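You operate a simulated robot arm through the tools that you are given. There is no shell and no other tool. Be economical: measure what you need, move in short steps, check, and stop when the job is done.

You run a simulated robot arm. Do the job below in one go: nothing can be reset, and whatever is moved stays where it is left.

## Task
Take the red cable spool on the top of the long table and put it away on the top of the white bench. Switch the drum brake lever on. Put the drive that says "FRI" from the shelf under the winder bench on the plate of the speaker stand. Put the belt pack labelled "B" from the top of the studio desk on the top board of the corner shelving and the belt pack that says "A" on the top of the blue cabinet. Do these in any order. Set down upright: drive, belt pack. The drum brake lever goes to its stop.

Only the result counts: the job must be done as asked and must still hold three seconds after the hand-in. Knocking over, shifting, dropping, spilling or breaking anything else fails it.

## Robot
A 7-joint arm with a two-finger gripper on a trunk, on a base that drives. Base frame: it is fixed to the floor where the robot stands at the start and does not move with it; the origin is under the middle of the robot, x ahead of it, y to its left, z up; the surface under the hand at the start is at about z = 0.8. Lengths are in m, angles in degrees, forces in N, time in s.
With the tool pointing down near the work surface it reaches from about 0.3 to 0.74 m from the robot's upright axis, wherever it stands. Its first joint turns from -166.0 to 166.0 degrees. Places, roughly: belt pack [0, 6.5, 0.75]; drive [4.25, 1.5, 0.5]; drum brake lever [0.9, 0.1, 1.1]; plate of the speaker stand [0.9, 0.8, 0.8]; red cable spool [0.5, -0.25, 0.75]; top board of the corner shelving [-0.7, 6.7, 1.6]; top of the blue cabinet (25x21 cm) [0.68, 4.62, 0.88]; top of the white bench [-1.1, 2.4, 0.8]. Payload 2.94 kg.
The tool frame sits at the grasp point between the pads (the TCP): z along the fingers, y along the line on which they close. The tips reach 0.03 m beyond it. The gripper opens to 0.138 m. The gripper's body begins 0.109 m behind the TCP.
Orientation is told as [roll, pitch, yaw] about the base's x, y, z axes, in that order, counted from this pose: with the fingers straight down and closing along the base's y, the tool's x points along the base's -x, its y along +y and its z along -z.

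## Interface
- The arm moves only by the tool arm_command. Its argument "motion" is text: rows parted by semicolons, each of 7 numbers parted by spaces: the opening, from 0 (shut) to 1 (fully open), then the shift along the tool's x, y, z in m, then the turn, a rotation vector about the tool's x, y, z in degrees. In form: jaw x y z wx wy wz; .... A call has 1 to 12 rows; each row shifts and turns the commanded pose from where the row before left it, along the tool's axes as they then stand. A row lasts 0.2 s, in which the tool goes at most 0.05 m and 8.6 degrees; a call with a longer step from one row to the next is refused whole, and so is a gripper value outside its range. Where a pose cannot be reached the arm comes as near as it can. A force on the tool above 40 N (or 10 N above the force at the start of the call, whichever is more), or a blocked arm, ends the call early, and 0.2 s more pass. Each finger halts on what it meets, pressing with about 40 N; the grip force reading is that of the motor and also rises with nothing between the fingers. The clock runs only during rows and for 0.2 s after the last one: add rows that do not move to give the fingers time. The reply holds the time, the measured pose of the TCP, the force on the tool along the base axes, the opening and the grip force, in the units named above and with some noise, with the torque about the TCP (base axes, N m) and any sound that the robot's microphone picked up, and new pictures: "pictures" is both (left out), scene, wrist or none.
- Cameras (640 x 400 px; columns grow to the right, rows downward): "scene" is now at [0.0087, 0.1509, 1.4642]; the picture's right is [0.17, -0.99, 0.00], its down [-0.52, -0.09, -0.85] and it looks along [0.84, 0.14, -0.53] (base axes); focal length 281 px, centre (320, 200). "wrist" rides on the gripper at [0.071, 0.019, -0.146] in the tool frame; the picture's right is [-0.26, 0.97, 0.00], its down [-0.85, -0.23, -0.48] and it looks along [-0.46, -0.12, 0.88] (tool axes); focal length 280 px, centre (320, 200). There is no depth. A picture from a camera that has moved, and an enlarged one, comes with that camera's place and axes in the base frame and with its lens.
- raise_lower(by): slides the trunk up (or, below 0, down) by that many m; the arm and the scene camera ride with it, the base frame stays. It gives what a move gives, with no picture.
- drive_base(legs): drives the robot by 1 to 6 legs, each [ahead, left, turn to the left] in m, m and degrees, along the robot's own axes; the way and the turn of a leg run together, so that a leg with both is an arc; at most 1.5 m and 180 degrees a leg. The arm and the cameras ride along, it lands a little off, and it stops where it bumps. It gives what a move gives, and a new picture of the scene camera.
- pan_tilt(pan, tilt): turns the head with the scene camera to pan (to the left, within 86 degrees either way) and tilt (down, from -29 to 69), counted from straight ahead of the robot. It gives what a move gives, and a new picture of the scene camera.
- enlarge(camera, box): a new picture of the part [left, top, right, bottom] of that camera's present view, enlarged. No time passes.
- job_done(): hands the job in; it is judged then, once.

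Go step by step. Nothing tells you exact positions but the pictures and the camera data: compare them with the known pose of the tool, close in by small moves and look again before you grip or let go. The budget is 165 turns and 260 pictures, counting those below and the enlarged ones. Unless the task says otherwise, let go and move clear before handing in.

The tools are called after "Call:" by a JSON object that holds its "op" and its "data". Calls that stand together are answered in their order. arm_command: Moves the arm, as the interface text tells. Its arguments: {"type":"object","properties":{"motion":{"type":"string"},"pictures":{"type":"string","enum":["both","scene","wrist","none"]}},"required":["motion"]} The other tools are called the same way: raise_lower (by) slides the trunk up or down; drive_base (legs) drives the base; pan_tilt (pan, tilt) turns the head that bears the scene camera; enlarge (camera, box) takes an enlarged picture of a part of a camera's view; job_done () hands the job in.

At the start:

```text
time: 0.0
eef_pos: [0.4327, -0.0047, 1.3022]
tcp_rot: [-0.1, 0.0, 0.0]
contact_force: [0.4, 0.2, 0.1]
torque: [0.0, 0.0, 0.0]
finger_gap: 0.138
grasp_force: 0.0
trunk travel left (down, up): [-0.3, 0.154]
robot x, y, heading: [-0.003, -0.0019, 0.2]
head pan, tilt: [9.8, 32.0]
```

scene: 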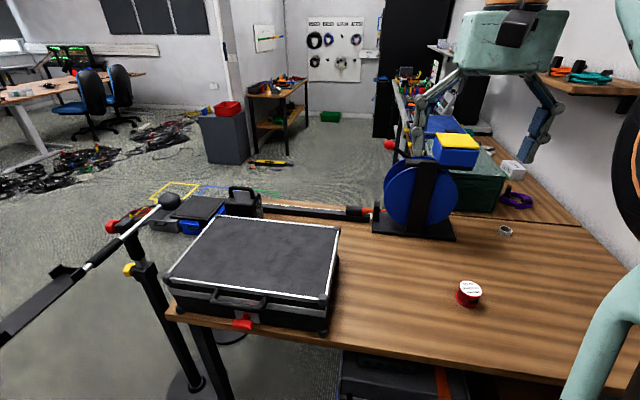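
wrist: 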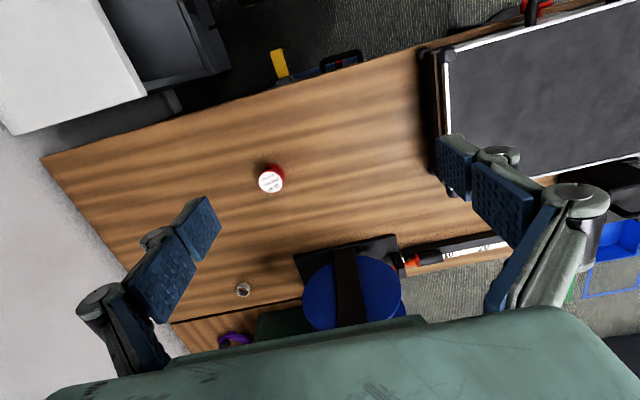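

I see the red spool on the long table at about (0.64, -0.19), and a blue drum further back. I'll enlarge both for detail.

Call:
{"op": "enlarge", "data": {"camera": "scene", "box": [340, 100, 560, 320]}}

Call:
{"op": "enlarge", "data": {"camera": "wrist", "box": [220, 130, 420, 360]}}

Call:
{"op": "enlarge", "data": {"camera": "scene", "box": [0, 160, 240, 400]}}

```text
1.82 times, centred on (450, 210) of scene
camera zoom: at [0.0087, 0.1509, 1.4642], right [0.17, -0.99, 0.0], down [-0.52, -0.09, -0.85], along [0.84, 0.14, -0.53], focal length 511 px, centre (84, 182)
```

zoom: 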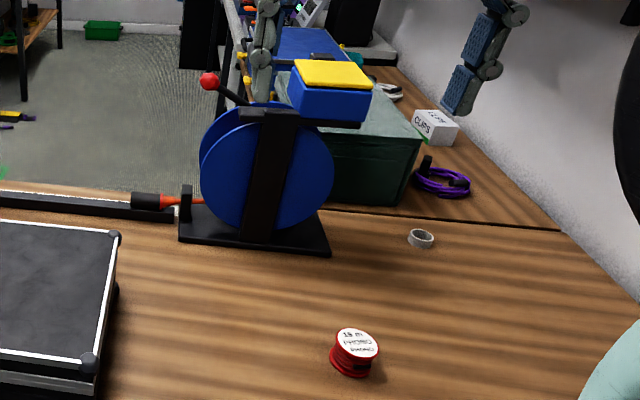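

```text
1.74 times, centred on (320, 245) of wrist
camera zoom: at [0.362, 0.0154, 1.4469], right [0.26, 0.97, 0.0], down [0.85, -0.23, 0.48], along [0.46, -0.12, -0.88], focal length 488 px, centre (320, 122)
```

zoom: 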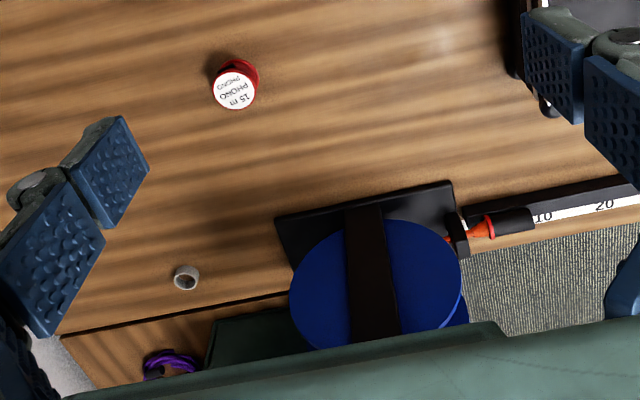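

```text
1.67 times, centred on (120, 280) of scene
camera zoom: at [0.0087, 0.1509, 1.4642], right [0.17, -0.99, 0.0], down [-0.52, -0.09, -0.85], along [0.84, 0.14, -0.53], focal length 468 px, centre (653, 67)
```

zoom: 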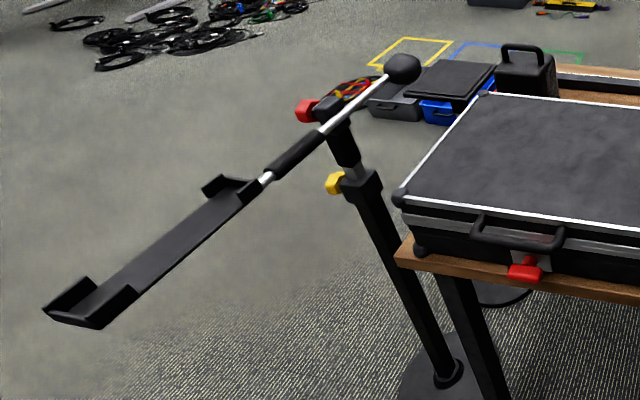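

The lever (red knob) is behind the drum. I'll look around the room before moving.

Call:
{"op": "pan_tilt", "data": {"pan": 60, "tilt": 25}}

Call:
{"op": "pan_tilt", "data": {"pan": 86, "tilt": 25}}

Call:
{"op": "pan_tilt", "data": {"pan": -50, "tilt": 30}}

Call:
{"op": "pan_tilt", "data": {"pan": 0, "tilt": 20}}

```text
time: 1.2
eef_pos: [0.4323, -0.0032, 1.3035]
tcp_rot: [0.0, 0.0, 0.0]
contact_force: [0.3, 0.0, -0.8]
torque: [-0.03, -0.01, -0.03]
finger_gap: 0.1379
grasp_force: 0.1
trunk travel left (down, up): [-0.3, 0.154]
robot x, y, heading: [-0.0003, -0.0007, 0.1]
head pan, tilt: [60.0, 25.0]
camera scene: at [-0.0335, 0.2154, 1.4753], right [0.87, -0.5, 0.0], down [-0.21, -0.37, -0.91], along [0.45, 0.78, -0.42], focal length 281 px, centre (320, 200)
```

scene: 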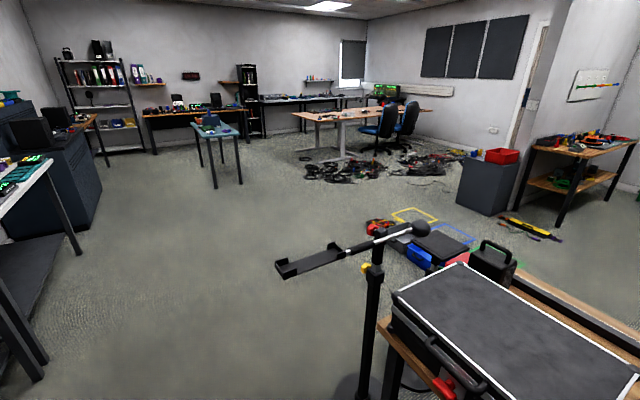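

```text
time: 2.1
eef_pos: [0.4318, -0.0027, 1.3028]
tcp_rot: [0.0, 0.0, 0.0]
contact_force: [0.1, -0.7, -0.4]
torque: [-0.05, 0.0, -0.02]
finger_gap: 0.1378
grasp_force: 0.1
trunk travel left (down, up): [-0.3, 0.154]
robot x, y, heading: [-0.001, 0.0003, 0.1]
head pan, tilt: [85.9, 25.0]
camera scene: at [-0.073, 0.2276, 1.4753], right [1.0, -0.07, 0.0], down [-0.03, -0.42, -0.91], along [0.06, 0.9, -0.42], focal length 281 px, centre (320, 200)
```

scene: 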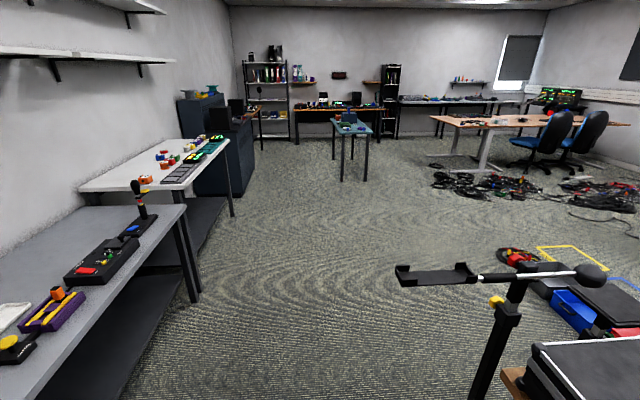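

```text
time: 4.3
eef_pos: [0.4327, -0.0029, 1.3023]
tcp_rot: [0.1, 0.0, 0.0]
contact_force: [-0.2, 0.0, -0.5]
torque: [0.02, -0.04, 0.01]
finger_gap: 0.1379
grasp_force: 0.2
trunk travel left (down, up): [-0.3, 0.154]
robot x, y, heading: [0.001, -0.0019, -0.1]
head pan, tilt: [-50.0, 30.0]
camera scene: at [-0.0214, 0.0664, 1.4673], right [-0.77, -0.64, 0.0], down [-0.32, 0.38, -0.87], along [0.56, -0.66, -0.5], focal length 281 px, centre (320, 200)
```

scene: 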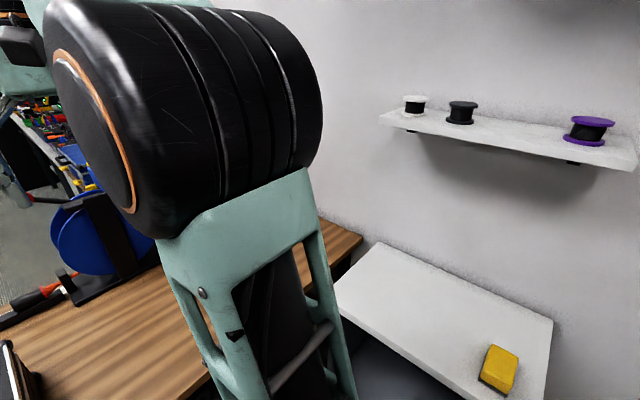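

```text
time: 5.4
eef_pos: [0.4321, -0.0032, 1.3022]
tcp_rot: [0.0, -0.1, -0.1]
contact_force: [0.1, -0.1, 0.3]
torque: [-0.01, -0.02, 0.02]
finger_gap: 0.1379
grasp_force: 0.1
trunk travel left (down, up): [-0.3, 0.154]
robot x, y, heading: [0.0004, -0.0022, -0.2]
head pan, tilt: [0.0, 20.0]
camera scene: at [0.0135, 0.1356, 1.4834], right [0.0, -1.0, 0.0], down [-0.34, 0.0, -0.94], along [0.94, 0.0, -0.34], focal length 281 px, centre (320, 200)
```

scene: 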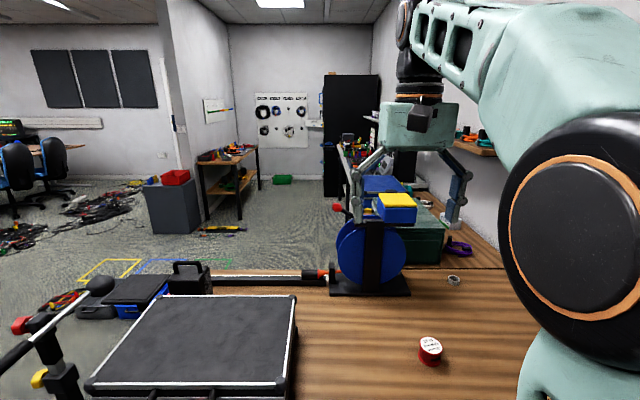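

The knob is out near (1.0, 0.07, 1.1). I'll move the hand forward and up-left for a wrist look at the lever.

Call:
{"op": "arm_command", "data": {"motion": "1 -0.034 0.03 0 0 0 0;1 -0.034 0.03 0 0 0 0;1 -0.034 0.03 0 0 0 0;1 -0.034 0.03 0 0 0 0;1 -0.034 0.03 0 0 0 0;1 -0.034 0.03 0 0 0 0;1 -0.034 0.03 0 0 0 0;1 0 0 0 0 0 0", "pictures": "both"}}

```text
time: 7.2
eef_pos: [0.5217, 0.1203, 1.288]
tcp_rot: [0.1, -0.3, -0.1]
contact_force: [0.5, 0.5, 0.8]
torque: [0.03, 0.02, 0.0]
finger_gap: 0.138
grasp_force: 0.0
out of reach, approached as far as the arm can: row 3, 4, 5, 6, 7
trunk travel left (down, up): [-0.3, 0.154]
robot x, y, heading: [0.0018, -0.0002, 0.3]
head pan, tilt: [0.0, 20.0]
camera scene: at [0.0137, 0.1348, 1.4835], right [0.0, -1.0, 0.0], down [-0.34, 0.0, -0.94], along [0.94, 0.0, -0.34], focal length 281 px, centre (320, 200)
camera wrist: at [0.45, 0.1403, 1.4326], right [0.26, 0.96, 0.0], down [0.85, -0.23, 0.48], along [0.46, -0.12, -0.88], focal length 280 px, centre (320, 200)
```

scene: 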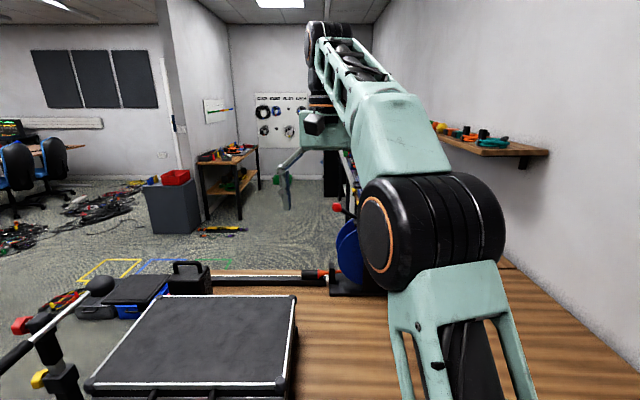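
wrist: 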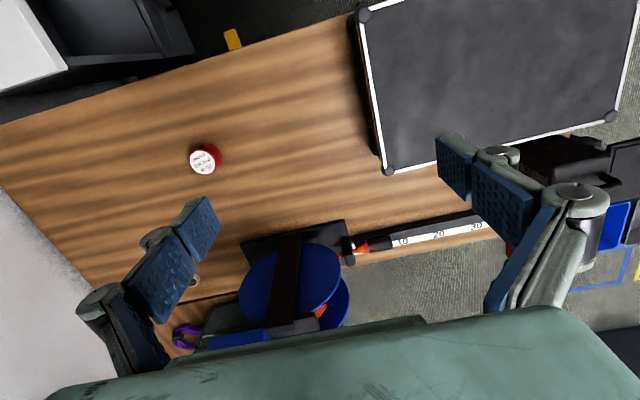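

Tilting the tool forward gives more reach and a level view of the lever.

Call:
{"op": "arm_command", "data": {"motion": "1 0 0 0 0 -8 0;1 0 0 0 0 -8 0;1 0 0 0 0 -8 0;1 0 0 0 0 -8 0;1 0 0 0 0 -8 0;1 0 0 0 0 0 0", "pictures": "wrist"}}

```text
time: 8.6
eef_pos: [0.523, 0.1225, 1.2826]
tcp_rot: [-0.3, -39.5, 0.1]
contact_force: [0.5, -0.4, 0.2]
torque: [0.02, -0.01, 0.0]
finger_gap: 0.1376
grasp_force: 0.1
trunk travel left (down, up): [-0.3, 0.154]
robot x, y, heading: [-0.0003, -0.0017, 0.1]
head pan, tilt: [0.0, 20.0]
camera wrist: at [0.3758, 0.1411, 1.349], right [0.2, 0.97, 0.17], down [0.35, -0.23, 0.91], along [0.91, -0.13, -0.38], focal length 280 px, centre (320, 200)
```

wrist: 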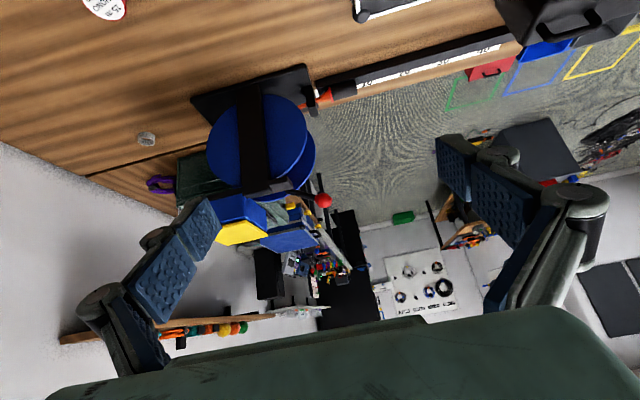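

Call:
{"op": "enlarge", "data": {"camera": "wrist", "box": [180, 50, 400, 270]}}

Call:
{"op": "enlarge", "data": {"camera": "scene", "box": [290, 180, 420, 310]}}

```text
1.82 times, centred on (290, 160) of wrist
camera zoom: at [0.3758, 0.1411, 1.349], right [0.2, 0.97, 0.17], down [0.35, -0.23, 0.91], along [0.91, -0.13, -0.38], focal length 510 px, centre (374, 273)
```

zoom: 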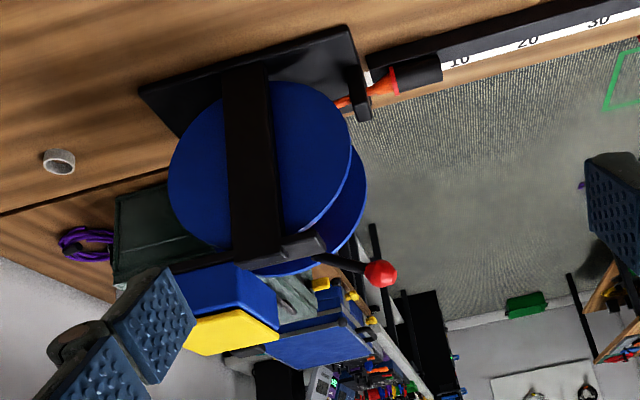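

```text
3.08 times, centred on (355, 245) of scene
camera zoom: at [0.01, 0.1089, 1.4849], right [-0.29, -0.96, 0.0], down [-0.31, 0.09, -0.95], along [0.91, -0.27, -0.33], focal length 864 px, centre (212, 62)
```

zoom: 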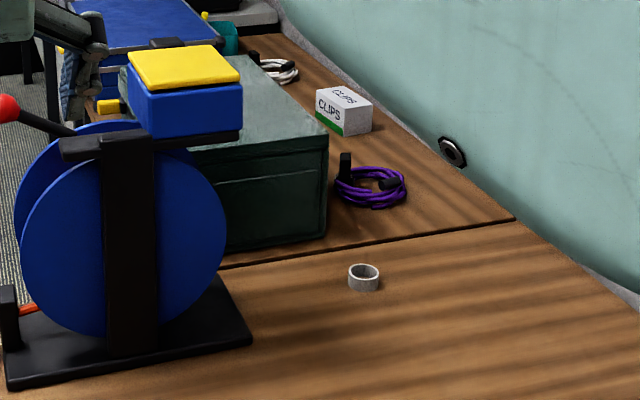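

The lever pivots near the drum's top crossbar. I'll turn the hand and look from further left for a better view of the lever's markings and travel.

Call:
{"op": "arm_command", "data": {"motion": "1 -0.019 0.03 0.016 0 0 0;1 -0.019 0.03 0.016 0 0 0;1 -0.019 0.03 0.016 0 0 0;1 -0.019 0.03 0.016 0 0 0;1 0 0 0 5.1 0 6.2;1 0 0 0 5.1 0 6.2;1 0 0 0 5.1 0 6.2;1 0 0 0 5.1 0 6.2;1 0 0 0 5.1 0 6.2;1 0 0 0 0 0 0", "pictures": "wrist"}}

```text
time: 10.8
eef_pos: [0.6193, 0.2404, 1.2868]
tcp_rot: [0.4, -39.9, -40.5]
contact_force: [-0.5, 0.4, 0.5]
torque: [-0.02, 0.0, 0.03]
finger_gap: 0.1378
grasp_force: 0.0
trunk travel left (down, up): [-0.3, 0.154]
robot x, y, heading: [-0.0007, -0.0017, -0.2]
head pan, tilt: [0.0, 20.0]
camera wrist: at [0.5192, 0.3499, 1.3529], right [0.78, 0.61, 0.17], down [0.11, -0.4, 0.91], along [0.62, -0.69, -0.38], focal length 280 px, centre (320, 200)
```

wrist: 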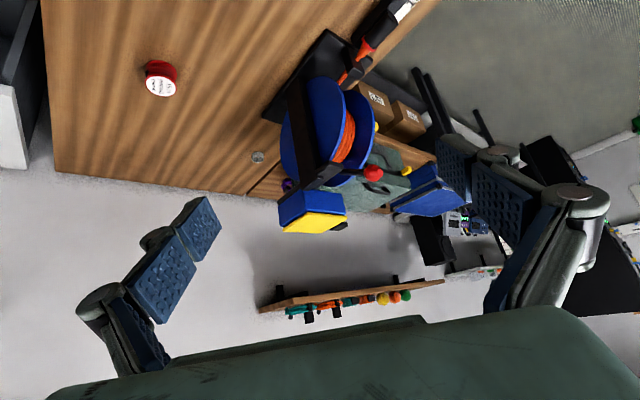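

Call:
{"op": "enlarge", "data": {"camera": "wrist", "box": [260, 20, 430, 240]}}

Call:
{"op": "enlarge", "data": {"camera": "scene", "box": [220, 150, 420, 350]}}

```text
1.82 times, centred on (345, 130) of wrist
camera zoom: at [0.5192, 0.3499, 1.3529], right [0.78, 0.61, 0.17], down [0.11, -0.4, 0.91], along [0.62, -0.69, -0.38], focal length 510 px, centre (274, 327)
```

zoom: 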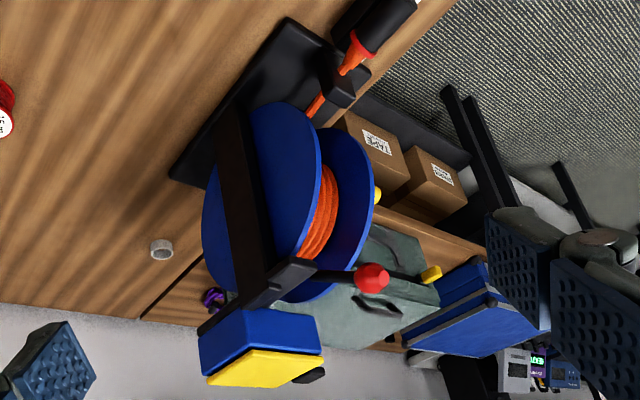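

```text
2.00 times, centred on (320, 250) of scene
camera zoom: at [0.0133, 0.1356, 1.4834], right [0.0, -1.0, 0.0], down [-0.34, 0.0, -0.94], along [0.94, 0.0, -0.34], focal length 562 px, centre (320, 100)
```

zoom: 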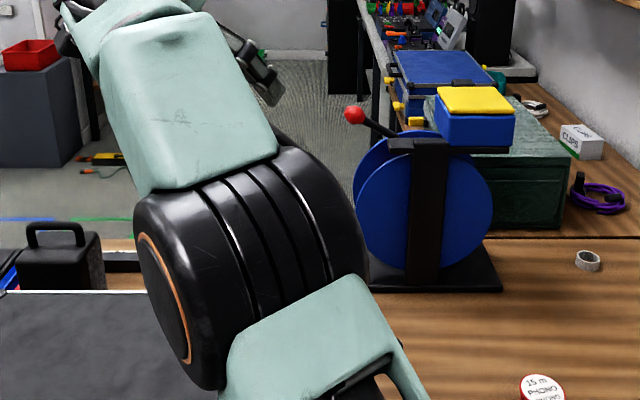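

The knob triangulates to about (0.904, 0.080, 1.133), with the lever sloping up and left from the crossbar. I'll close the fingers and hover above it, testing the reach.

Call:
{"op": "arm_command", "data": {"motion": "0 -0.0289 0.0075 0.0243 0 0 0;0 -0.0289 0.0075 0.0243 0 0 0;0 -0.0289 0.0075 0.0243 0 0 0;0 -0.0289 0.0075 0.0243 0 0 0;0 -0.0289 0.0075 0.0243 0 0 0;0 -0.0289 0.0075 0.0243 0 0 0;0 -0.0289 0.0075 0.0243 0 0 0;0 -0.0289 0.0075 0.0243 0 0 0;0 0 0 0 0 0 0", "pictures": "both"}}

```text
time: 12.8
eef_pos: [0.7597, 0.0555, 1.2277]
tcp_rot: [0.4, -39.9, -40.4]
contact_force: [-0.2, -0.3, -0.3]
torque: [0.03, -0.04, -0.01]
finger_gap: 0.0
grasp_force: 28.3
out of reach, approached as far as the arm can: row 1, 2, 3, 4, 5, 6, 7, 8
trunk travel left (down, up): [-0.3, 0.154]
robot x, y, heading: [-0.0008, 0.0006, 0.0]
head pan, tilt: [0.0, 20.0]
camera scene: at [0.0139, 0.1355, 1.4834], right [0.0, -1.0, 0.0], down [-0.34, 0.0, -0.94], along [0.94, 0.0, -0.34], focal length 281 px, centre (320, 200)
camera wrist: at [0.6587, 0.1639, 1.2934], right [0.77, 0.61, 0.17], down [0.11, -0.4, 0.91], along [0.62, -0.68, -0.38], focal length 280 px, centre (320, 200)
```

scene: 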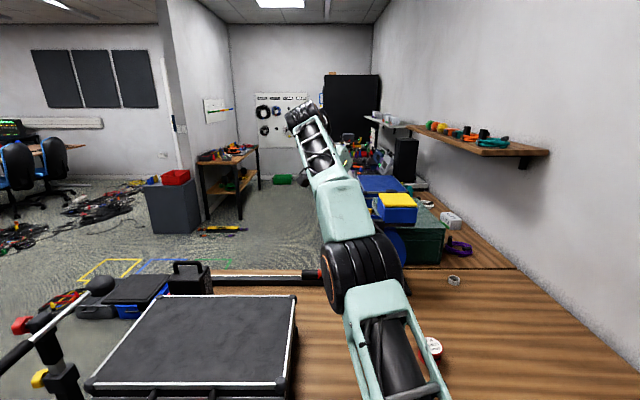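
wrist: 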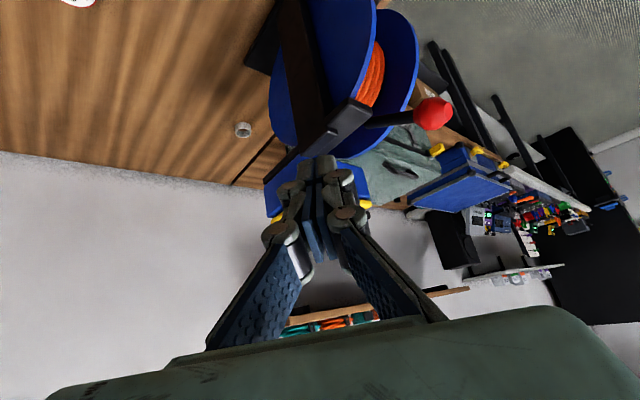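

The lever is short of reach by ~0.15 m. I'll shift the hand left, clear of the bin, then drive ahead 0.1 m.

Call:
{"op": "arm_command", "data": {"motion": "0 0.0197 0.0306 -0.0165 0 0 0;0 0.0197 0.0306 -0.0165 0 0 0;0 0 0 0 0 0 0", "pictures": "none"}}

Call:
{"op": "pan_tilt", "data": {"pan": 0, "tilt": 69}}

```text
time: 13.6
eef_pos: [0.7455, 0.1126, 1.2189]
tcp_rot: [0.5, -40.0, -40.5]
contact_force: [0.4, 0.5, 0.1]
torque: [-0.04, 0.0, -0.01]
finger_gap: 0.0
grasp_force: 28.5
out of reach, approached as far as the arm can: row 1, 2
trunk travel left (down, up): [-0.3, 0.154]
robot x, y, heading: [0.002, 0.0004, 0.1]
head pan, tilt: [0.0, 20.0]
```

```text
time: 14.8
eef_pos: [0.7438, 0.1123, 1.2194]
tcp_rot: [0.5, -39.9, -40.5]
contact_force: [0.2, -0.2, -0.1]
torque: [-0.02, 0.0, -0.04]
finger_gap: 0.0001
grasp_force: 28.0
trunk travel left (down, up): [-0.3, 0.154]
robot x, y, heading: [-0.0003, -0.0007, -0.2]
head pan, tilt: [0.0, 68.8]
camera scene: at [-0.0236, 0.1357, 1.4159], right [0.0, -1.0, 0.0], down [-0.93, 0.0, -0.36], along [0.36, 0.0, -0.93], focal length 281 px, centre (320, 200)
```

scene: 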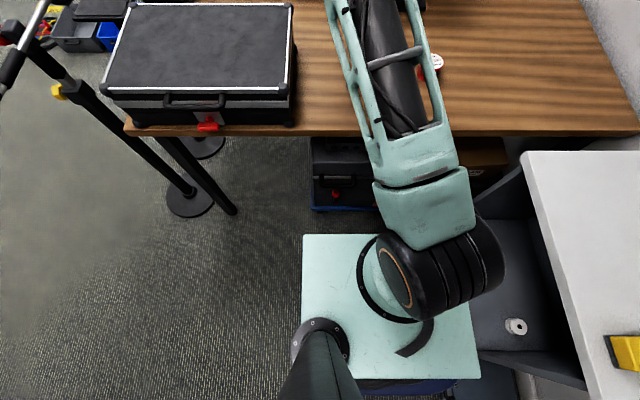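

The base front has ~0.2 m clearance to the table and the boxes beneath. I'll drive ahead 0.12 m.

Call:
{"op": "drive_base", "data": {"legs": [[0.12, 0, 0]]}}

Call:
{"op": "pan_tilt", "data": {"pan": 0, "tilt": 25}}

```text
time: 15.9
eef_pos: [0.8228, 0.1496, 1.2213]
tcp_rot: [0.4, -40.1, -39.4]
contact_force: [0.1, 0.5, 1.0]
torque: [-0.05, -0.03, 0.02]
finger_gap: 0.0
grasp_force: 28.9
trunk travel left (down, up): [-0.3, 0.154]
robot x, y, heading: [0.0793, 0.0242, 1.0]
head pan, tilt: [0.0, 68.8]
stopped in leg 1: the robot was blocked; the commanded pose is now the measured one
camera scene: at [0.0536, 0.1607, 1.4156], right [0.02, -1.0, 0.0], down [-0.93, -0.02, -0.36], along [0.36, 0.01, -0.93], focal length 281 px, centre (320, 200)
```

scene: 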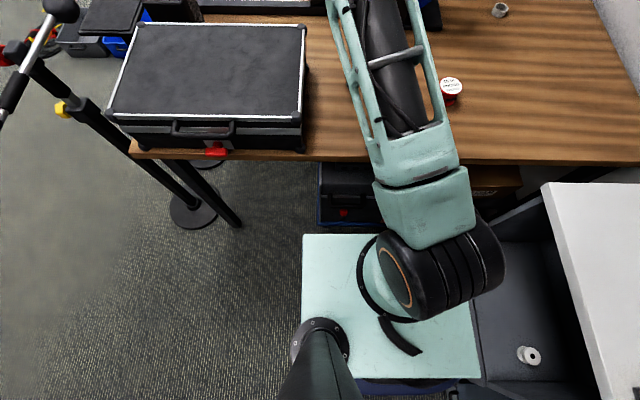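

```text
time: 17.0
eef_pos: [0.8237, 0.149, 1.2184]
tcp_rot: [0.5, -39.9, -39.5]
contact_force: [0.0, -0.1, 0.9]
torque: [0.03, -0.01, -0.01]
finger_gap: 0.0
grasp_force: 28.7
trunk travel left (down, up): [-0.3, 0.154]
robot x, y, heading: [0.0814, 0.0251, 1.2]
head pan, tilt: [0.0, 25.0]
camera scene: at [0.0908, 0.1593, 1.4752], right [0.02, -1.0, 0.0], down [-0.42, -0.01, -0.91], along [0.91, 0.02, -0.42], focal length 281 px, centre (320, 200)
```

scene: 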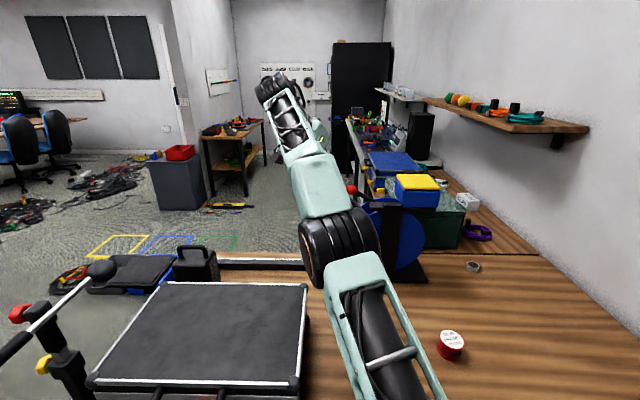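

Blocked at +0.08 m, which should be enough. I'll move the closed tips to just above the knob.

Call:
{"op": "arm_command", "data": {"motion": "0 -0.018 0 0.0238 0 0 0;0 -0.018 0 0.0238 0 0 0;0 -0.018 0 0.0238 0 0 0;0 0 0 0 0 0 0", "pictures": "wrist"}}

```text
time: 18.0
eef_pos: [0.853, 0.1022, 1.189]
tcp_rot: [0.5, -39.8, -39.5]
contact_force: [-0.4, -0.9, -0.3]
torque: [0.01, 0.01, 0.03]
finger_gap: 0.0001
grasp_force: 28.4
out of reach, approached as far as the arm can: row 1, 2, 3
trunk travel left (down, up): [-0.3, 0.154]
robot x, y, heading: [0.0799, 0.0252, 1.0]
head pan, tilt: [0.0, 25.0]
camera wrist: at [0.7529, 0.2092, 1.2553], right [0.77, 0.62, 0.17], down [0.12, -0.4, 0.91], along [0.63, -0.67, -0.38], focal length 280 px, centre (320, 200)
```

wrist: 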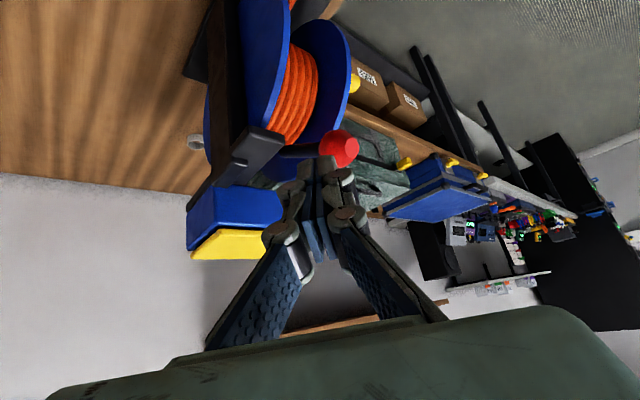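

Still ~4 cm short; pitching the hand more level will extend the reach.

Call:
{"op": "arm_command", "data": {"motion": "0 0 0 0 0 -8 0;0 0 0 0 0 -8 0;0 0 0 0 0 -8 0;0 -0.008 0.0077 0.021 0 0 0;0 -0.008 0.0077 0.021 0 0 0;0 0 0 0 0 0 0", "pictures": "wrist"}}

```text
time: 19.4
eef_pos: [0.8982, 0.083, 1.1849]
tcp_rot: [0.7, -63.9, -39.8]
contact_force: [0.6, 0.1, 0.2]
torque: [0.01, -0.02, 0.03]
finger_gap: 0.0
grasp_force: 28.3
trunk travel left (down, up): [-0.3, 0.154]
robot x, y, heading: [0.0805, 0.0238, 1.4]
head pan, tilt: [0.0, 25.0]
camera wrist: at [0.786, 0.2, 1.1845], right [0.7, 0.67, 0.24], down [-0.19, -0.15, 0.97], along [0.69, -0.72, 0.03], focal length 280 px, centre (320, 200)
```

wrist: 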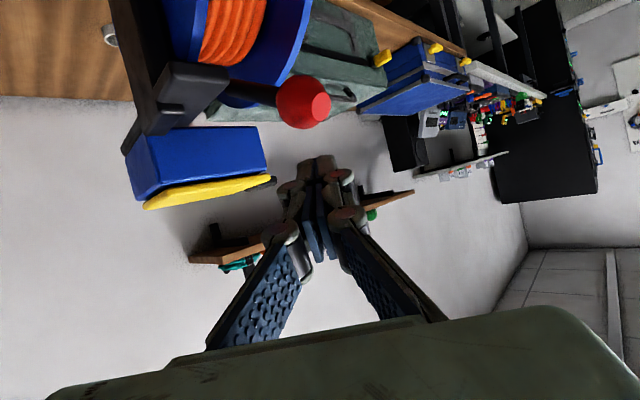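

Tips are above the knob. I'll press down gently and watch force and lever.

Call:
{"op": "arm_command", "data": {"motion": "0 0.0108 0 0.0053 0 0 0;0 0.0108 0 0.0053 0 0 0;0 0.0108 0 0.0053 0 0 0;0 0.0108 0 0.0053 0 0 0;0 0 0 0 0 0 0", "pictures": "wrist"}}

```text
time: 20.3
eef_pos: [0.9033, 0.0845, 1.1647]
tcp_rot: [2.5, -65.5, -41.0]
contact_force: [4.3, -3.8, 9.8]
torque: [-0.26, -0.18, -0.09]
finger_gap: 0.0063
grasp_force: 28.2
trunk travel left (down, up): [-0.3, 0.154]
robot x, y, heading: [0.0841, 0.0268, 1.2]
head pan, tilt: [0.0, 25.0]
stopped in row 4: the force on the tool passed its limit at 46 N (the readings are from after the stop); the commanded pose is now the measured one
camera wrist: at [0.7886, 0.2, 1.1595], right [0.69, 0.68, 0.26], down [-0.22, -0.14, 0.97], along [0.69, -0.72, 0.05], focal length 280 px, centre (320, 200)
```

wrist: 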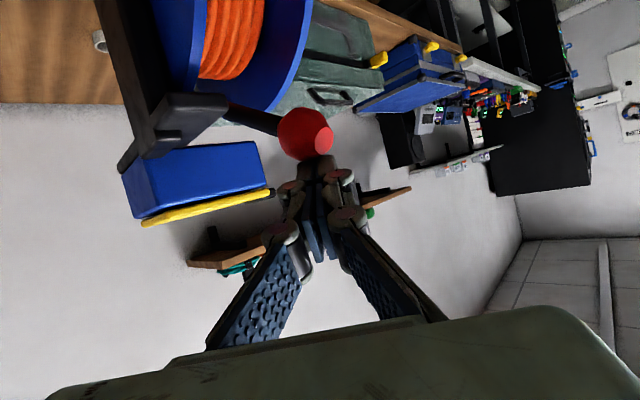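

The lever doesn't go down: it's already at its lower stop, so it must swing up, about the bolt in the crossbar. I'll back off and set the hand level and pointing straight ahead to lift it from below.

Call:
{"op": "arm_command", "data": {"motion": "0 -0.018 0 -0.008 0 0 0;0 0 0 -0.045 0 0 0;0 0 0 -0.045 0 0 0;0 0 0 0 -7.3 0 -3.3;0 0 0 0 -7.3 0 -3.3;0 0 0 0 -7.3 0 -3.3;0 0 0 0 -7.3 0 -3.3;0 0 0 0 -7.3 0 -3.3;0 0 0 0 0 -7 0;0 0 0 0 0 -7 0;0 0 0 0 0 0 0", "pictures": "both"}}

```text
time: 22.7
eef_pos: [0.8367, 0.1385, 1.2175]
tcp_rot: [6.0, -79.9, -4.5]
contact_force: [0.0, 1.0, -0.3]
torque: [0.01, 0.0, 0.01]
finger_gap: 0.0
grasp_force: 28.0
trunk travel left (down, up): [-0.3, 0.154]
robot x, y, heading: [0.0819, 0.0239, 1.6]
head pan, tilt: [0.0, 25.0]
camera scene: at [0.0902, 0.1597, 1.4754], right [0.03, -1.0, 0.0], down [-0.42, -0.01, -0.91], along [0.91, 0.02, -0.42], focal length 281 px, centre (320, 200)
camera wrist: at [0.6815, 0.1527, 1.1729], right [0.02, 0.96, 0.28], down [-0.31, -0.26, 0.91], along [0.95, -0.1, 0.3], focal length 280 px, centre (320, 200)
```

scene: 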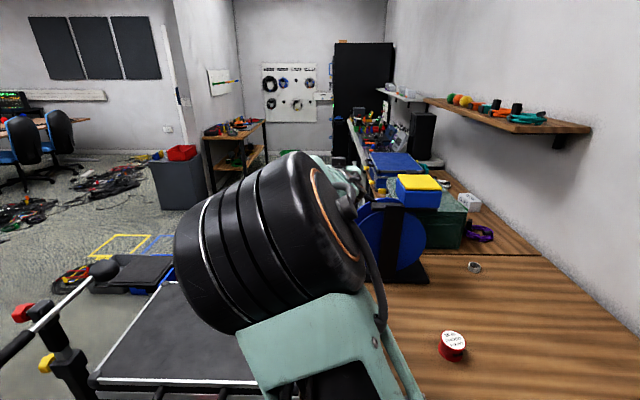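
wrist: 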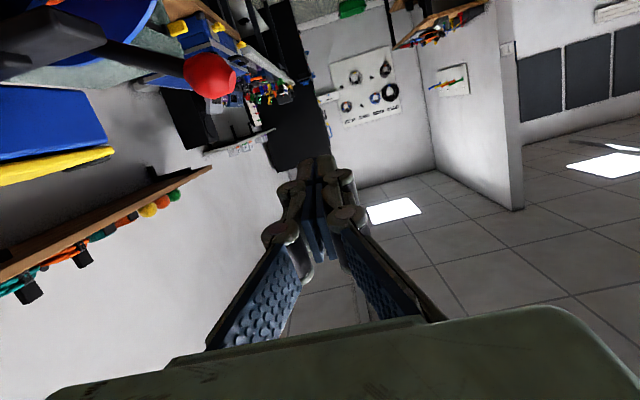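

Call:
{"op": "arm_command", "data": {"motion": "0 0.042 0 0.007 0 0 0;0 0.042 0 0.007 0 0 0;0 0.042 0 0.007 0 0 0;0 0 0 0 0 0 0", "pictures": "wrist"}}

```text
time: 23.7
eef_pos: [0.8398, 0.1373, 1.0879]
tcp_rot: [5.8, -79.8, -4.0]
contact_force: [0.4, 0.0, 0.4]
torque: [0.02, -0.02, -0.05]
finger_gap: 0.0
grasp_force: 28.3
trunk travel left (down, up): [-0.3, 0.154]
robot x, y, heading: [0.0822, 0.0239, 1.4]
head pan, tilt: [0.0, 25.0]
camera wrist: at [0.6842, 0.1535, 1.0426], right [0.02, 0.96, 0.27], down [-0.31, -0.26, 0.92], along [0.95, -0.1, 0.3], focal length 280 px, centre (320, 200)
```

wrist: 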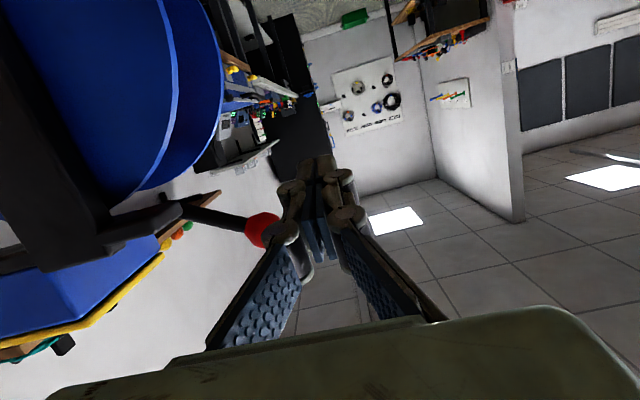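

Call:
{"op": "arm_command", "data": {"motion": "0 -0.005 0 0.028 0 0 0;0 -0.005 0 0.028 0 0 0;0 0 -0.033 0 0 0 0;0 0 -0.033 0 0 0 0;0 0 0 0 0 0 0", "pictures": "wrist"}}

```text
time: 24.9
eef_pos: [0.8939, 0.0738, 1.0898]
tcp_rot: [5.9, -79.8, -4.3]
contact_force: [0.4, -0.5, 0.1]
torque: [-0.01, -0.02, 0.0]
finger_gap: 0.0
grasp_force: 28.3
trunk travel left (down, up): [-0.3, 0.154]
robot x, y, heading: [0.0796, 0.0278, 1.6]
head pan, tilt: [0.0, 25.0]
camera wrist: at [0.738, 0.089, 1.045], right [0.02, 0.96, 0.28], down [-0.31, -0.26, 0.91], along [0.95, -0.1, 0.3], focal length 280 px, centre (320, 200)
```

wrist: 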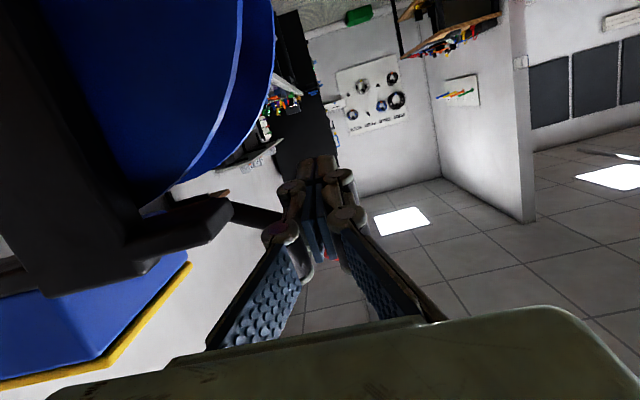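

The fingers are under the shaft. Lifting in small steps.

Call:
{"op": "arm_command", "data": {"motion": "0 -0.012 0 -0.002 0 0 0;0 -0.012 0 -0.002 0 0 0;0 -0.012 0 -0.002 0 0 0;0 -0.012 0 -0.002 0 0 0;0 -0.012 0 -0.002 0 0 0;0 0 0 0 0 0 0", "pictures": "both"}}

```text
time: 26.3
eef_pos: [0.8952, 0.076, 1.1513]
tcp_rot: [5.9, -79.8, -4.2]
contact_force: [0.5, -0.4, -0.3]
torque: [0.02, 0.02, 0.05]
finger_gap: 0.0001
grasp_force: 28.1
trunk travel left (down, up): [-0.3, 0.154]
robot x, y, heading: [0.0789, 0.0239, 1.3]
head pan, tilt: [0.0, 25.0]
camera scene: at [0.0902, 0.1603, 1.4753], right [0.03, -1.0, 0.0], down [-0.42, -0.01, -0.91], along [0.91, 0.02, -0.42], focal length 281 px, centre (320, 200)
camera wrist: at [0.7393, 0.0899, 1.1059], right [0.02, 0.96, 0.28], down [-0.31, -0.26, 0.91], along [0.95, -0.1, 0.3], focal length 280 px, centre (320, 200)
```

scene: 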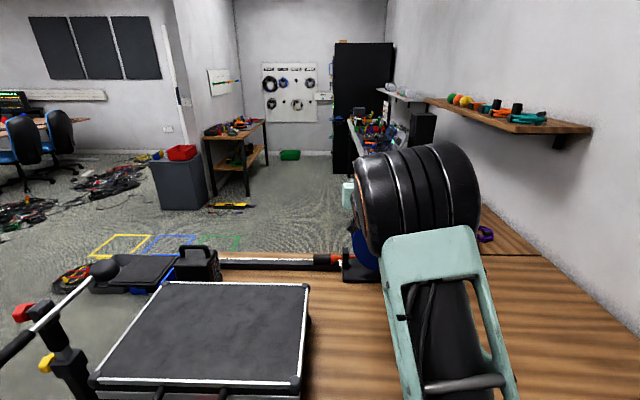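
wrist: 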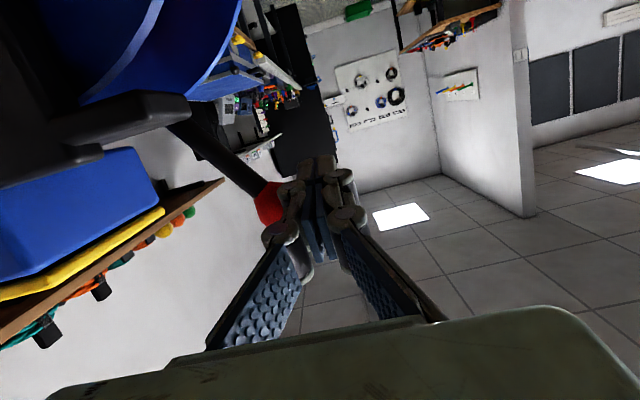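

The lever is rising freely. I continue along the arc, up and to the right.

Call:
{"op": "arm_command", "data": {"motion": "0 -0.006 -0.008 -0.001 0 0 0;0 -0.006 -0.01 -0.001 0 0 0;0 -0.006 -0.012 0 0 0 0;0 -0.003 -0.012 0 0 0 0;0 0 -0.012 0 0 0 0;0 0 0 0 0 0 0", "pictures": "wrist"}}

```text
time: 27.7
eef_pos: [0.8983, 0.0297, 1.1719]
tcp_rot: [5.1, -79.8, -2.9]
contact_force: [-7.9, 21.2, -4.2]
torque: [0.1, 0.05, 0.03]
finger_gap: 0.0
grasp_force: 27.7
trunk travel left (down, up): [-0.3, 0.154]
robot x, y, heading: [0.0781, 0.0237, 1.8]
head pan, tilt: [0.0, 25.0]
camera wrist: at [0.7422, 0.0432, 1.1264], right [0.01, 0.96, 0.27], down [-0.31, -0.26, 0.92], along [0.95, -0.09, 0.29], focal length 280 px, centre (320, 200)
```

wrist: 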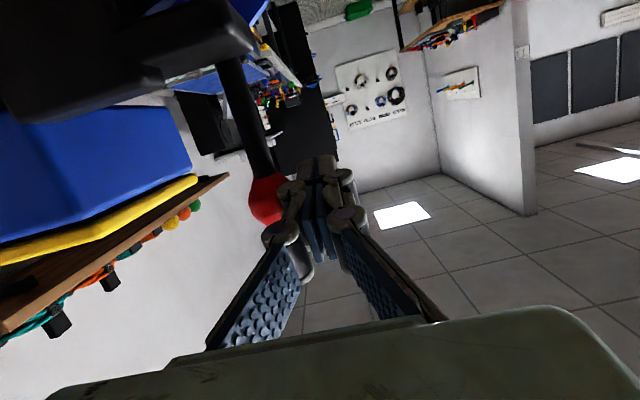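

The lever is near vertical and a 21 N reaction has appeared. I'll push slightly more to confirm the stop.

Call:
{"op": "arm_command", "data": {"motion": "0 0 -0.008 0 0 0 0;0 0 -0.008 0 0 0 0;0 0 -0.006 0 0 0 0;0 0 0 0 0 0 0", "pictures": "wrist"}}

```text
time: 28.3
eef_pos: [0.8975, 0.0301, 1.1712]
tcp_rot: [6.8, -80.0, -3.5]
contact_force: [-0.9, 4.7, 0.5]
torque: [-0.02, 0.01, -0.03]
finger_gap: 0.0
grasp_force: 28.2
trunk travel left (down, up): [-0.3, 0.154]
robot x, y, heading: [0.0803, 0.0287, 2.0]
head pan, tilt: [0.0, 25.0]
stopped in row 2: the force on the tool passed its limit at 42 N (the readings are from after the stop); the commanded pose is now the measured one
camera wrist: at [0.7426, 0.0412, 1.1259], right [-0.01, 0.96, 0.28], down [-0.31, -0.27, 0.91], along [0.95, -0.08, 0.3], focal length 280 px, centre (320, 200)
```

wrist: 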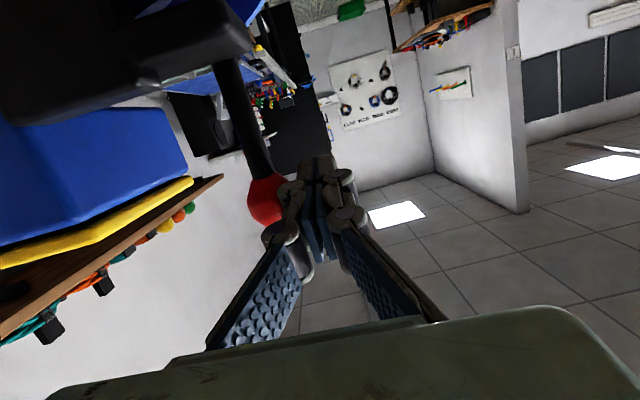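

It's at a hard stop. Backing off left and retracting, then checking that it holds.

Call:
{"op": "arm_command", "data": {"motion": "0 0 0.03 0 0 0 0;0 0 0.03 0 0 0 0;0 0 0 -0.045 0 0 0;0 0 0 -0.045 0 0 0;0 -0.03 0 -0.03 0 0 0;0 0 0 0 0 0 0", "pictures": "wrist"}}

```text
time: 29.7
eef_pos: [0.7814, 0.0787, 1.223]
tcp_rot: [7.1, -79.9, -3.7]
contact_force: [-0.8, 0.7, 0.3]
torque: [0.03, 0.0, 0.0]
finger_gap: 0.0
grasp_force: 28.0
trunk travel left (down, up): [-0.3, 0.154]
robot x, y, heading: [0.0778, 0.0272, 2.0]
head pan, tilt: [0.0, 25.0]
camera wrist: at [0.6263, 0.0895, 1.1772], right [-0.01, 0.96, 0.28], down [-0.31, -0.27, 0.91], along [0.95, -0.08, 0.3], focal length 280 px, centre (320, 200)
```

wrist: 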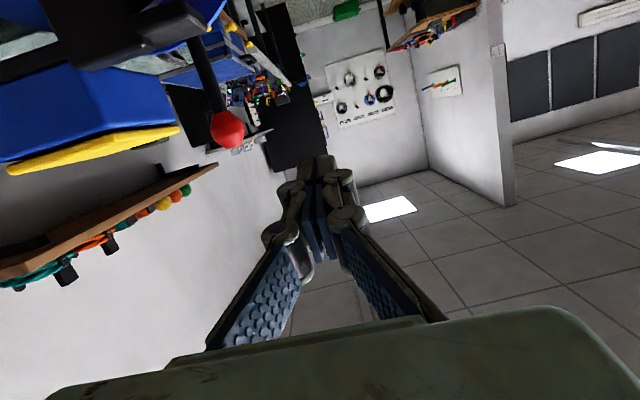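

The lever stays upright at its stop. Now I retract, point the tool down and open for the spool.

Call:
{"op": "arm_command", "data": {"motion": "0 0 0 -0.045 0 0 0;0 0 0 -0.045 0 0 0;0 0 0 -0.045 0 0 0;0.5 0 0 0 0 8.4 0;0.7 0 0 0 0 8.4 0;0.9 0 0 0 0 8.4 0;1 0 0 0 0 8.4 0;1 0 0 0 0 8.4 0;1 0 0 0 0 8.4 0;1 0 0 0 0 8.4 0;1 0 0 0 0 8.4 0;1 0 0 0 0 8.4 0", "pictures": "none"}}

Call:
{"op": "arm_command", "data": {"motion": "1 0 0 0 0 4 0;1 0 -0.045 0 0 0 0;1 0 -0.045 0 0 0 0;1 0 -0.045 0 0 0 0;1 0 -0.045 0 0 0 0;1 0 0 0.045 0 0 0;1 0 0 0.045 0 0 0;1 0 0 0.045 0 0 0;1 0 0 0 0 0 0", "pictures": "both"}}

```text
time: 32.3
eef_pos: [0.6507, 0.0723, 1.2456]
tcp_rot: [1.2, -4.3, 3.2]
contact_force: [0.6, -0.3, 0.3]
torque: [-0.03, -0.02, 0.0]
finger_gap: 0.1379
grasp_force: 0.0
trunk travel left (down, up): [-0.3, 0.154]
robot x, y, heading: [0.0822, 0.026, 2.0]
head pan, tilt: [0.0, 25.0]
```

```text
time: 34.3
eef_pos: [0.6619, -0.0989, 1.1061]
tcp_rot: [1.2, -0.4, 3.3]
contact_force: [0.2, 0.2, -0.7]
torque: [0.03, 0.05, 0.03]
finger_gap: 0.1377
grasp_force: 0.1
trunk travel left (down, up): [-0.3, 0.154]
robot x, y, heading: [0.0795, 0.0247, 1.9]
head pan, tilt: [0.0, 25.0]
camera scene: at [0.0889, 0.1614, 1.4753], right [0.03, -1.0, 0.0], down [-0.42, -0.01, -0.91], along [0.91, 0.03, -0.42], focal length 281 px, centre (320, 200)
camera wrist: at [0.5907, -0.0865, 1.2509], right [0.21, 0.98, 0.02], down [0.86, -0.19, 0.48], along [0.47, -0.08, -0.88], focal length 280 px, centre (320, 200)
```

scene: 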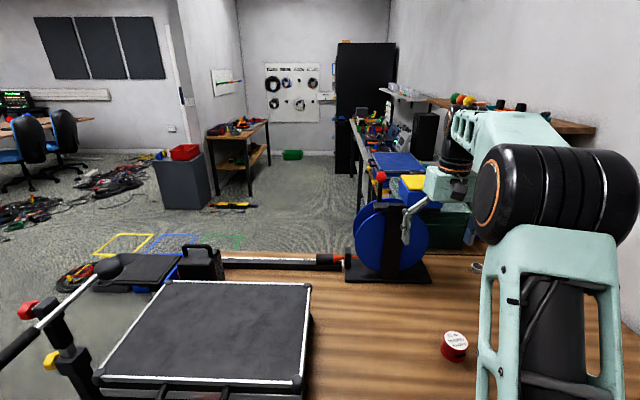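
wrist: 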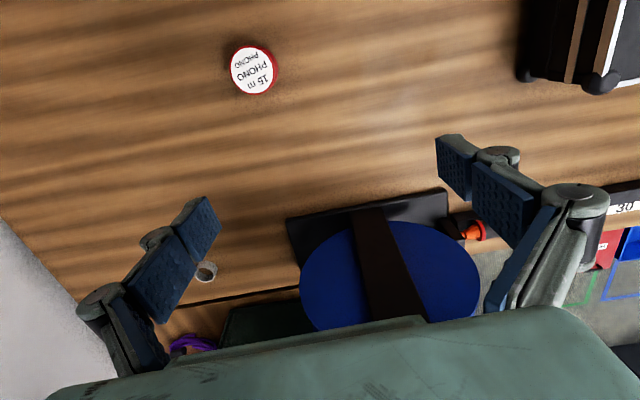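

The spool top triangulates to about (0.605, -0.176, 0.82). Moving above it and looking again.

Call:
{"op": "arm_command", "data": {"motion": "1 0.013 -0.02 0.03 0 0 0;1 0.013 -0.02 0.03 0 0 0;1 0.013 -0.02 0.03 0 0 0;1 0.013 -0.02 0.03 0 0 0;1 0 0 0 0 0 0", "pictures": "both"}}

```text
time: 35.5
eef_pos: [0.6168, -0.1826, 0.9816]
tcp_rot: [1.3, -0.4, 3.3]
contact_force: [0.1, -0.6, 0.6]
torque: [0.04, 0.01, 0.03]
finger_gap: 0.1381
grasp_force: 0.1
trunk travel left (down, up): [-0.3, 0.154]
robot x, y, heading: [0.0833, 0.0235, 1.9]
head pan, tilt: [0.0, 25.0]
camera scene: at [0.0889, 0.1612, 1.4753], right [0.03, -1.0, 0.0], down [-0.42, -0.01, -0.91], along [0.91, 0.03, -0.42], focal length 281 px, centre (320, 200)
camera wrist: at [0.5444, -0.1714, 1.1262], right [0.21, 0.98, 0.02], down [0.86, -0.19, 0.48], along [0.47, -0.08, -0.88], focal length 280 px, centre (320, 200)
```

scene: 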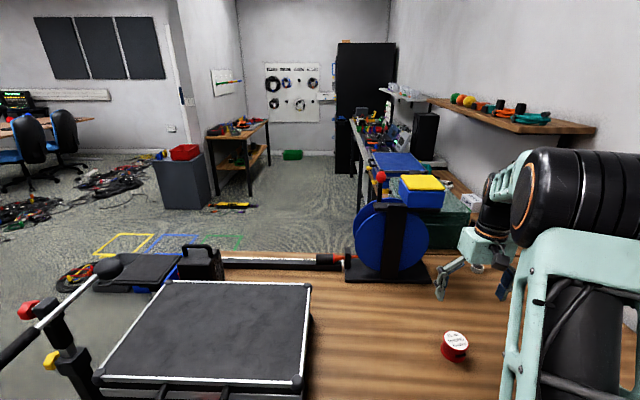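
wrist: 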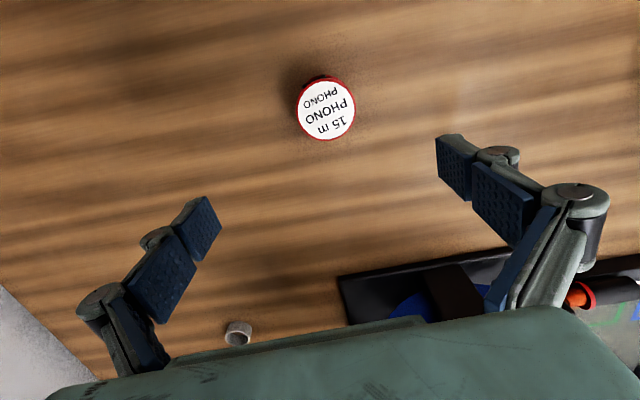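

Call:
{"op": "arm_command", "data": {"motion": "1 0.015 0.01 0.038 0 0 0;1 0 0 0.038 0 0 0;1 0 0 0.038 0 0 0;1 0 0 0.034 0 0 0;1 0 0 0 0 0 0", "pictures": "both"}}

```text
time: 36.7
eef_pos: [0.6002, -0.1714, 0.8333]
tcp_rot: [1.1, -0.4, 3.3]
contact_force: [0.3, -1.0, -0.1]
torque: [0.01, 0.03, 0.0]
finger_gap: 0.1379
grasp_force: 0.0
trunk travel left (down, up): [-0.3, 0.154]
robot x, y, heading: [0.0812, 0.0261, 2.1]
head pan, tilt: [0.0, 25.0]
camera scene: at [0.089, 0.1613, 1.4753], right [0.03, -1.0, 0.0], down [-0.42, -0.01, -0.91], along [0.91, 0.03, -0.42], focal length 281 px, centre (320, 200)
camera wrist: at [0.5284, -0.1607, 0.9776], right [0.21, 0.98, 0.02], down [0.86, -0.19, 0.48], along [0.47, -0.08, -0.88], focal length 280 px, centre (320, 200)
```

scene: 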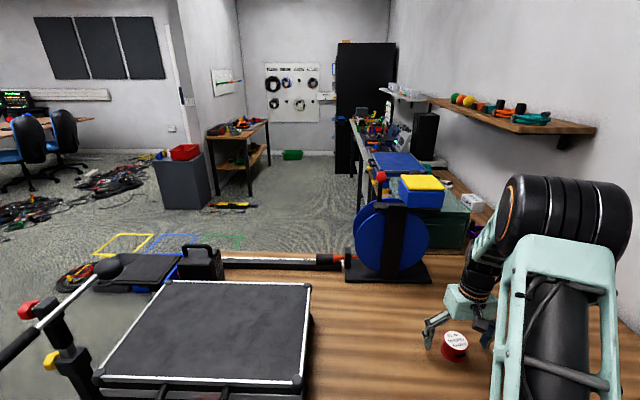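
wrist: 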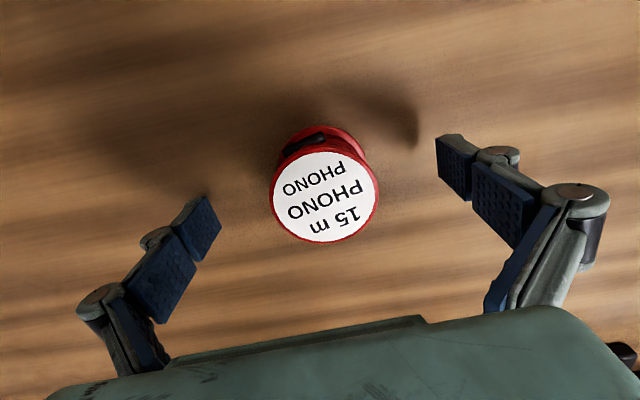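

Well centred. Lower slightly, then close.

Call:
{"op": "arm_command", "data": {"motion": "1 0 0 0.012 0 0 0;0.6 0 0 0 0 0 0;0.3 0 0 0 0 0 0;0.3 0 0 0 0 0 0;0.3 0 0 0 0 0 0;0.3 0 0 0 0 0 0;0.3 0 0 0 0 0 0", "pictures": "wrist"}}

```text
time: 37.8
eef_pos: [0.6024, -0.1808, 0.8288]
tcp_rot: [0.0, -1.3, 2.9]
contact_force: [-3.8, -9.3, 18.5]
torque: [-0.76, 0.29, -0.01]
finger_gap: 0.0581
grasp_force: 11.5
trunk travel left (down, up): [-0.3, 0.154]
robot x, y, heading: [0.0802, 0.0248, 1.9]
head pan, tilt: [0.0, 25.0]
stopped in row 5: the force on the tool passed its limit at 45 N (the readings are from after the stop); the commanded pose is now the measured one
camera wrist: at [0.5286, -0.1663, 0.9723], right [0.21, 0.98, 0.01], down [0.85, -0.19, 0.5], along [0.49, -0.1, -0.87], focal length 280 px, centre (320, 200)
```

wrist: 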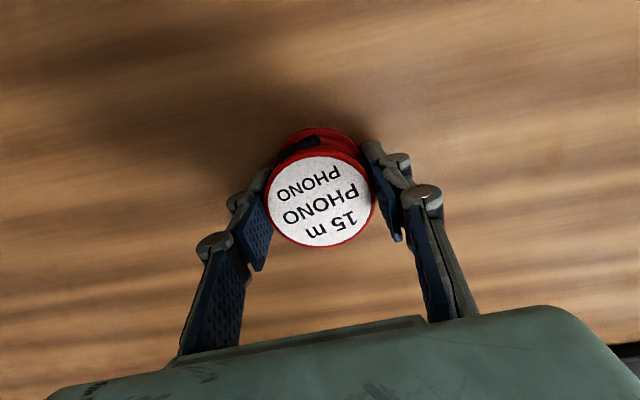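

The tips pressed on the table while closing. I'll rise a few mm, then close with full grip.

Call:
{"op": "arm_command", "data": {"motion": "0.42 0 0 -0.006 0 0 0;0.3 0 0 0 0 0 0;0.1 0 0 0 0 0 0;0 0 0 0 0 0 0;0 0 0 0 0 0 0;0 0 0 0 0 0 0", "pictures": "wrist"}}

```text
time: 39.2
eef_pos: [0.605, -0.176, 0.8312]
tcp_rot: [0.4, -1.0, 3.3]
contact_force: [-0.3, -0.5, -0.3]
torque: [0.01, -0.02, -0.02]
finger_gap: 0.0578
grasp_force: 39.9
trunk travel left (down, up): [-0.3, 0.154]
robot x, y, heading: [0.0808, 0.0276, 2.1]
head pan, tilt: [0.0, 25.0]
camera wrist: at [0.5309, -0.1627, 0.9751], right [0.21, 0.98, 0.01], down [0.85, -0.19, 0.49], along [0.48, -0.09, -0.87], focal length 280 px, centre (320, 200)
```

wrist: 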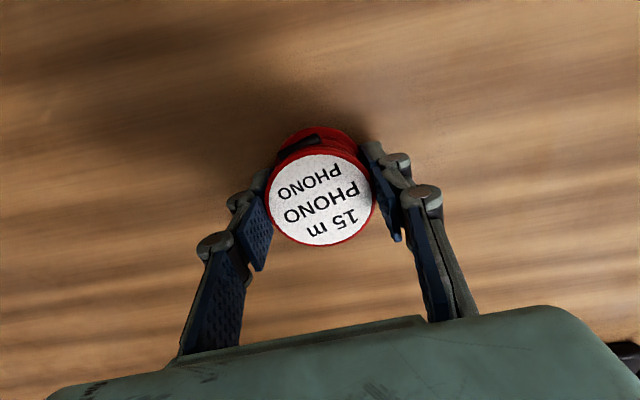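

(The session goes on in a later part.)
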